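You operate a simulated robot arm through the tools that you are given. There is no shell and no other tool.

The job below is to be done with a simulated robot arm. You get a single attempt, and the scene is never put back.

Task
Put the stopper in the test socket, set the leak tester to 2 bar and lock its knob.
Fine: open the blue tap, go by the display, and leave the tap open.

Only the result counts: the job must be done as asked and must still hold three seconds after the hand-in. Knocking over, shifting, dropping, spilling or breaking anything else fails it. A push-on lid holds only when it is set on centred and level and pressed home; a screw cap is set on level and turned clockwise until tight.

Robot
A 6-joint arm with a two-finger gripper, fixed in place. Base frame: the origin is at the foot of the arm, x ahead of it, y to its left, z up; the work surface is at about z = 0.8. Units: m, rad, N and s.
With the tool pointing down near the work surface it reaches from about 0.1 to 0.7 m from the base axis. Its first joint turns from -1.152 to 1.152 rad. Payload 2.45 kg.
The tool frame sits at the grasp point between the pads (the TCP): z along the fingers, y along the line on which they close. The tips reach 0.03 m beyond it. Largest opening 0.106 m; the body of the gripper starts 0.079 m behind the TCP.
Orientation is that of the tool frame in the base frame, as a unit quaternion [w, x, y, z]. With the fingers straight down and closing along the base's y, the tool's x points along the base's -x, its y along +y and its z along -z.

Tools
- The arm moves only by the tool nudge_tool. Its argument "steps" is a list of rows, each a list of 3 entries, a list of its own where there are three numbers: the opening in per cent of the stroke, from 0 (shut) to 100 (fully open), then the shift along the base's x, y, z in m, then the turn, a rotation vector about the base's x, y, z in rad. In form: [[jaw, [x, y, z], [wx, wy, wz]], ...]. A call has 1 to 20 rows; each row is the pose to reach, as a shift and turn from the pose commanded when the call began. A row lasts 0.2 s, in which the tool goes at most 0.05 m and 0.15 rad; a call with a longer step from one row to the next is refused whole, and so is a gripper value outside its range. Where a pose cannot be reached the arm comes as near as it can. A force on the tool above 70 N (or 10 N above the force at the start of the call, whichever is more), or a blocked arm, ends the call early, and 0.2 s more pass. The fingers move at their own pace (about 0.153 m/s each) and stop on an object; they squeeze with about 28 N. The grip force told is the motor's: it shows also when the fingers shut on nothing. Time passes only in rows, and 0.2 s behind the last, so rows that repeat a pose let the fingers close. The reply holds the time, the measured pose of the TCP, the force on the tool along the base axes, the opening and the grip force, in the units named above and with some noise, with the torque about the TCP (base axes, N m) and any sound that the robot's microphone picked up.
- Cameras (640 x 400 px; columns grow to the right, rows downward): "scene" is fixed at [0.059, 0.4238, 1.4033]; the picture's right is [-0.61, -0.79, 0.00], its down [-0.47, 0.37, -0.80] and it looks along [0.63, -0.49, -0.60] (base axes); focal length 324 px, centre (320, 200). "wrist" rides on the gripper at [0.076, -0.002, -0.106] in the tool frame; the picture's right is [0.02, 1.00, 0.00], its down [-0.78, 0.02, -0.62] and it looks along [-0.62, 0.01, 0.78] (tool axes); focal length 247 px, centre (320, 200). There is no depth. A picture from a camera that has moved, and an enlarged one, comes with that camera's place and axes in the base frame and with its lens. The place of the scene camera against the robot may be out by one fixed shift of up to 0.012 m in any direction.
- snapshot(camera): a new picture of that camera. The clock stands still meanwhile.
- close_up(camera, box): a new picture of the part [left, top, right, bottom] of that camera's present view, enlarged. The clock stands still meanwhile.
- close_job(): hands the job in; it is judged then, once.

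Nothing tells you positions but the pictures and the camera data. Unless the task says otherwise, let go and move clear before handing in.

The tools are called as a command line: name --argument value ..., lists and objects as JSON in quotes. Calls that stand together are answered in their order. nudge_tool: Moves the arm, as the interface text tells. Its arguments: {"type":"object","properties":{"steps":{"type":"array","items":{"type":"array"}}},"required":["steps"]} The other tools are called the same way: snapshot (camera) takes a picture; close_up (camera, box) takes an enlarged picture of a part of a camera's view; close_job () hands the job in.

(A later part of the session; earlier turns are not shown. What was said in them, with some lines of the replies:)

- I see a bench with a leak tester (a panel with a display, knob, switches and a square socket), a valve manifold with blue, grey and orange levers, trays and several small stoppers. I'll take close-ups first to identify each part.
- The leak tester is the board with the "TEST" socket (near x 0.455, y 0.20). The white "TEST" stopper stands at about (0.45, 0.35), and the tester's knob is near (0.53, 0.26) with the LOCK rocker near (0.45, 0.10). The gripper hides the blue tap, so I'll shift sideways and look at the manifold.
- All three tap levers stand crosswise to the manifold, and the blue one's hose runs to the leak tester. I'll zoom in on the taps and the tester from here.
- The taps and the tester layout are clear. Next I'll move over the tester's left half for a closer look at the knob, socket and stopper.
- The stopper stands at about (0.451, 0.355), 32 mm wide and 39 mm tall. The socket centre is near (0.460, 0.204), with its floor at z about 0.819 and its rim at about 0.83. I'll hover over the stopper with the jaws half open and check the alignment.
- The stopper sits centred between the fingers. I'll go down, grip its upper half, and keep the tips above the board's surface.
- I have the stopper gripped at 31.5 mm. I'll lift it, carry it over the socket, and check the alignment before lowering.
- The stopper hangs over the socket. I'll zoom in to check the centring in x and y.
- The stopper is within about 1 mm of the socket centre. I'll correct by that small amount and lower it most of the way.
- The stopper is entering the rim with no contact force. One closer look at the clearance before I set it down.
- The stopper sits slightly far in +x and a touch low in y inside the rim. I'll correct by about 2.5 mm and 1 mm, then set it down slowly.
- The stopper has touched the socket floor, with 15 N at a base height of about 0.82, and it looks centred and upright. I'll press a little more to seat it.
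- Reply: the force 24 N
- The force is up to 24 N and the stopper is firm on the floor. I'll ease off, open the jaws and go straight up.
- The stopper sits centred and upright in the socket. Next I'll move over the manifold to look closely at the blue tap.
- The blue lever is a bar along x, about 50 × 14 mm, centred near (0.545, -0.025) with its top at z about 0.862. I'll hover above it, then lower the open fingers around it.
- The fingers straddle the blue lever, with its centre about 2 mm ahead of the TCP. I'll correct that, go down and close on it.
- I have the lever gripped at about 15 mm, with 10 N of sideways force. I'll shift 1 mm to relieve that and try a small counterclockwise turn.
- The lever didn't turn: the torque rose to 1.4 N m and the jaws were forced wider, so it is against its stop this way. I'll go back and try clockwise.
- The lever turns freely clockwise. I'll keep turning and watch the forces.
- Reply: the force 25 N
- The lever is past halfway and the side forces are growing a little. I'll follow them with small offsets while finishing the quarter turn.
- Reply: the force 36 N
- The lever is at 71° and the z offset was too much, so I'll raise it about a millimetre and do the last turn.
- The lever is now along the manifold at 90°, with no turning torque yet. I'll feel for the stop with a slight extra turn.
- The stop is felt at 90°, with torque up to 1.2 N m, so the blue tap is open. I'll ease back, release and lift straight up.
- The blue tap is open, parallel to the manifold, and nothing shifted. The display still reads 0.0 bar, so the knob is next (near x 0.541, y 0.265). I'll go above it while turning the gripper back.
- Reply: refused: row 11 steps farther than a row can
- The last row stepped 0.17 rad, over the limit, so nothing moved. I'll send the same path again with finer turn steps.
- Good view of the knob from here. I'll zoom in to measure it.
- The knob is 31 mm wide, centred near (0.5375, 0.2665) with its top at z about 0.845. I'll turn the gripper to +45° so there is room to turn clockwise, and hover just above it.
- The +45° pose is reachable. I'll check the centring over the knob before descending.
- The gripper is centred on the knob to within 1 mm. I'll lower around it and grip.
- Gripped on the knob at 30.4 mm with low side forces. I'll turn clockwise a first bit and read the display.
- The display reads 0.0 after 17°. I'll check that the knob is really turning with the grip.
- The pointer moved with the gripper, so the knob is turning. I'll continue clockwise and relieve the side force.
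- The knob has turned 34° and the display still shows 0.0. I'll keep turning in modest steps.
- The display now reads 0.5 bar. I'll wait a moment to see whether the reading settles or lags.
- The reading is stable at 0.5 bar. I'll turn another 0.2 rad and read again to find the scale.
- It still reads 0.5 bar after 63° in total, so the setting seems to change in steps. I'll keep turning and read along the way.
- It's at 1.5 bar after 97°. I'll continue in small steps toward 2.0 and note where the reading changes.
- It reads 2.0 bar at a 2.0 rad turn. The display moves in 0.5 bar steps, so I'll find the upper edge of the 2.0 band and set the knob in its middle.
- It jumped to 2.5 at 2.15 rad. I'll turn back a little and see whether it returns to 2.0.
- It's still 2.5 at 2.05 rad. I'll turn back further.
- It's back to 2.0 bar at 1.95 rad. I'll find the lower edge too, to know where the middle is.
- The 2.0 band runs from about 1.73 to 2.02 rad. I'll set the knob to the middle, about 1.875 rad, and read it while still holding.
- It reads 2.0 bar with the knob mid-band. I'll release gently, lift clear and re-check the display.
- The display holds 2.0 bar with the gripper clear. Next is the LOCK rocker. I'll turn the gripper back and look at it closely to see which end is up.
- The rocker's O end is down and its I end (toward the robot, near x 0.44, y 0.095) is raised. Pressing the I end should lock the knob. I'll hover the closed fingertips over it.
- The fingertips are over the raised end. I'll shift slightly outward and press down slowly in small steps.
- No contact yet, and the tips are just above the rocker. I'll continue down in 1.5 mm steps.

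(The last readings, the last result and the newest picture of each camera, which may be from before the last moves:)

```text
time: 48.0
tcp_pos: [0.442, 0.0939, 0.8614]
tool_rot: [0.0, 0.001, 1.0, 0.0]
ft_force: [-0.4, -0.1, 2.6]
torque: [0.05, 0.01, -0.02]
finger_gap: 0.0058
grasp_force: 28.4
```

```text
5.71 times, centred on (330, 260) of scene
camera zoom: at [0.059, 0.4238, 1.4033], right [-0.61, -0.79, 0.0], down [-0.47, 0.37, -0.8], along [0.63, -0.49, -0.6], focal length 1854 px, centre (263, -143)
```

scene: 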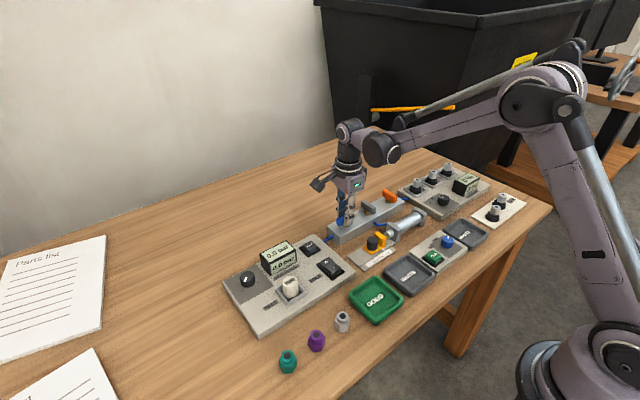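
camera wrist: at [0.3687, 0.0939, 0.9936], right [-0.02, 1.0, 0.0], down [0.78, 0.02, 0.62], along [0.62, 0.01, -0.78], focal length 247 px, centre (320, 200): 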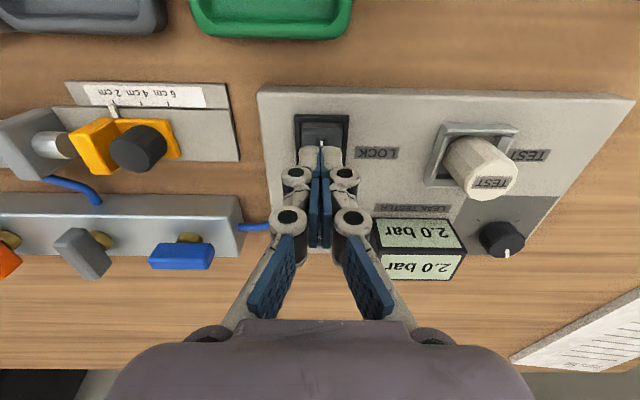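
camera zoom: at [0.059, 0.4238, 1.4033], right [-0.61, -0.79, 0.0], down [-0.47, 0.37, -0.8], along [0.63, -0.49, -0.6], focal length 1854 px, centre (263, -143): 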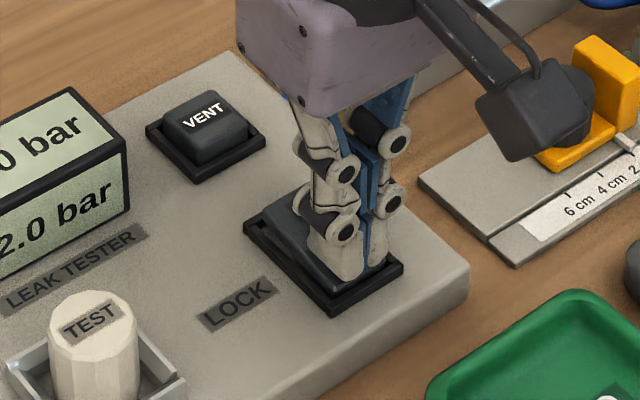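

The rocker looks to have tipped over. I'll lift straight up and look at it.

nudge_tool --steps '[[0, [0, 0, 0.02], [0, 0, 0]], [0, [0, 0, 0.06], [0, 0, 0]], [0, [-0.02, 0, 0.1], [0, 0, 0]], [0, [-0.06, 0, 0.12], [0, 0, 0]], [0, [-0.06, 0, 0.12], [0, 0, 0]]]'

snapshot --camera "wrist"

close_up --camera "scene" --box '[220, 210, 380, 330]'

close_up --camera "scene" --box '[290, 225, 370, 295]'

```text
time: 49.2
tcp_pos: [0.3817, 0.0954, 0.9815]
tool_rot: [0.0, 0.0, 1.0, 0.0]
ft_force: [0.2, 0.4, -0.7]
torque: [-0.01, -0.02, -0.03]
finger_gap: 0.0
grasp_force: 28.3
```

```text
taken
camera wrist: at [0.3057, 0.0952, 1.0885], right [-0.02, 1.0, 0.0], down [0.78, 0.02, 0.62], along [0.62, 0.01, -0.78], focal length 247 px, centre (320, 200)
```

wrist: 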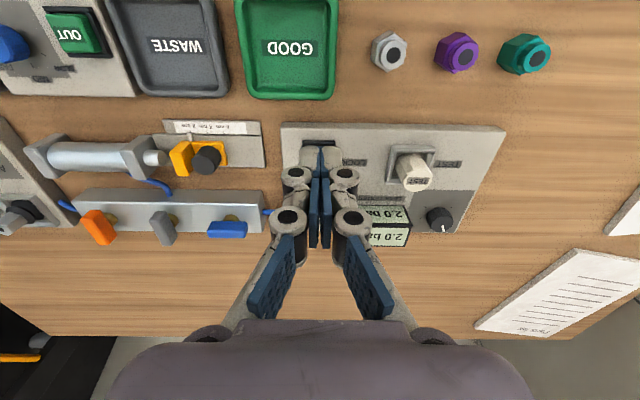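

```text
3.33 times, centred on (300, 270) of scene
camera zoom: at [0.059, 0.4238, 1.4033], right [-0.61, -0.79, 0.0], down [-0.47, 0.37, -0.8], along [0.63, -0.49, -0.6], focal length 1082 px, centre (387, -33)
```

zoom: 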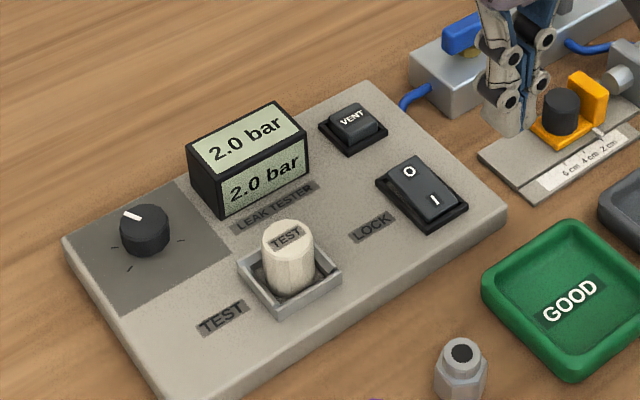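

```text
5.71 times, centred on (330, 260) of scene
camera zoom: at [0.059, 0.4238, 1.4033], right [-0.61, -0.79, 0.0], down [-0.47, 0.37, -0.8], along [0.63, -0.49, -0.6], focal length 1854 px, centre (263, -143)
```

zoom: 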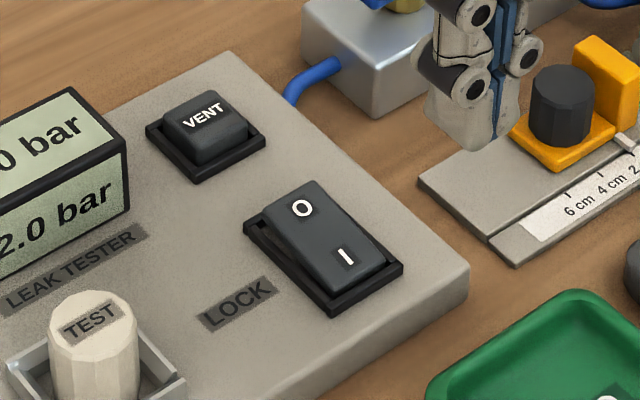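

The rocker is now down on I (locked), the display reads 2.0 bar, and the blue tap is open. I'll retreat a bit, let some seconds pass and check everything again.

nudge_tool --steps '[[20, [-0.01, 0.02, 0.04], [0, 0, 0]], [40, [-0.02, 0.04, 0.08], [0, 0, 0]], [60, [-0.03, 0.06, 0.12], [0, 0, 0]], [80, [-0.03, 0.065, 0.15], [0, 0, 0]], [100, [-0.03, 0.065, 0.165], [0, 0, 0]], [100, [-0.03, 0.065, 0.165], [0, 0, 0]], [100, [-0.03, 0.065, 0.165], [0, 0, 0]], [100, [-0.03, 0.065, 0.165], [0, 0, 0]], [100, [-0.03, 0.065, 0.165], [0, 0, 0]], [100, [-0.03, 0.065, 0.165], [0, 0, 0]], [100, [-0.03, 0.065, 0.165], [0, 0, 0]], [100, [-0.03, 0.065, 0.165], [0, 0, 0]], [100, [-0.03, 0.065, 0.165], [0, 0, 0]], [100, [-0.03, 0.065, 0.165], [0, 0, 0]]]'

snapshot --camera "scene"

close_up --camera "wrist" --box '[230, 20, 430, 200]'

close_up --camera "scene" --box '[220, 210, 380, 330]'

```text
time: 52.2
tcp_pos: [0.3519, 0.1604, 1.1483]
tool_rot: [-0.001, 0.001, 1.0, 0.0]
ft_force: [0.0, -1.0, 0.9]
torque: [0.02, -0.03, 0.03]
finger_gap: 0.1061
grasp_force: 0.1
```

```text
taken
```

scene: 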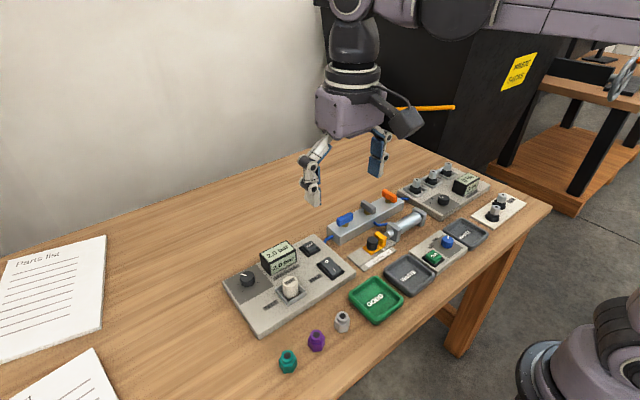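

```text
2.22 times, centred on (330, 110) of wrist
camera zoom: at [0.2757, 0.1603, 1.2528], right [-0.02, 1.0, 0.0], down [0.78, 0.02, 0.62], along [0.62, 0.01, -0.78], focal length 549 px, centre (298, 400)
```

zoom: 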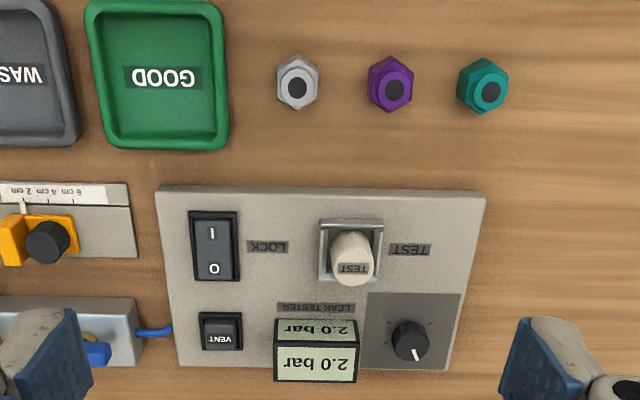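

```text
3.33 times, centred on (300, 270) of scene
camera zoom: at [0.059, 0.4238, 1.4033], right [-0.61, -0.79, 0.0], down [-0.47, 0.37, -0.8], along [0.63, -0.49, -0.6], focal length 1082 px, centre (387, -33)
```

zoom: 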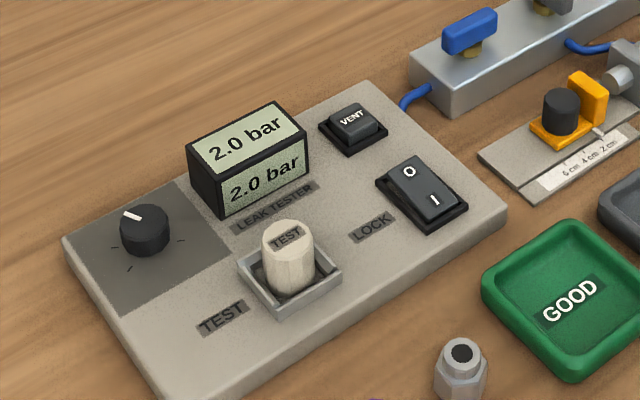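

Everything holds after a few seconds. The stopper is centred in the test socket, the display reads 2.0 bar, the LOCK rocker is on I, the blue tap is open, nothing else has moved and the gripper is clear. I'm handing the job in.

close_job

```text
The job is handed in.
```

The job is handed in. The stopper is in the test socket, the leak tester is set to 2 bar and its knob is locked.

- **Stopper:** the white "TEST" stopper is centred and upright in the test socket. I pressed it down with about 24 N.
- **Blue tap:** it is open and left open, a quarter turn clockwise to its stop, with the lever along the manifold.
- **Pressure:** the display reads 2.0 bar. It only shows steps of 0.5 bar, so I set the knob at about the middle of the range where it shows 2.0.
- **Lock:** the LOCK rocker is pressed to I.

About three seconds after locking, with the gripper open and clear, the display still read 2.0 bar. Nothing else on the bench had visibly moved.
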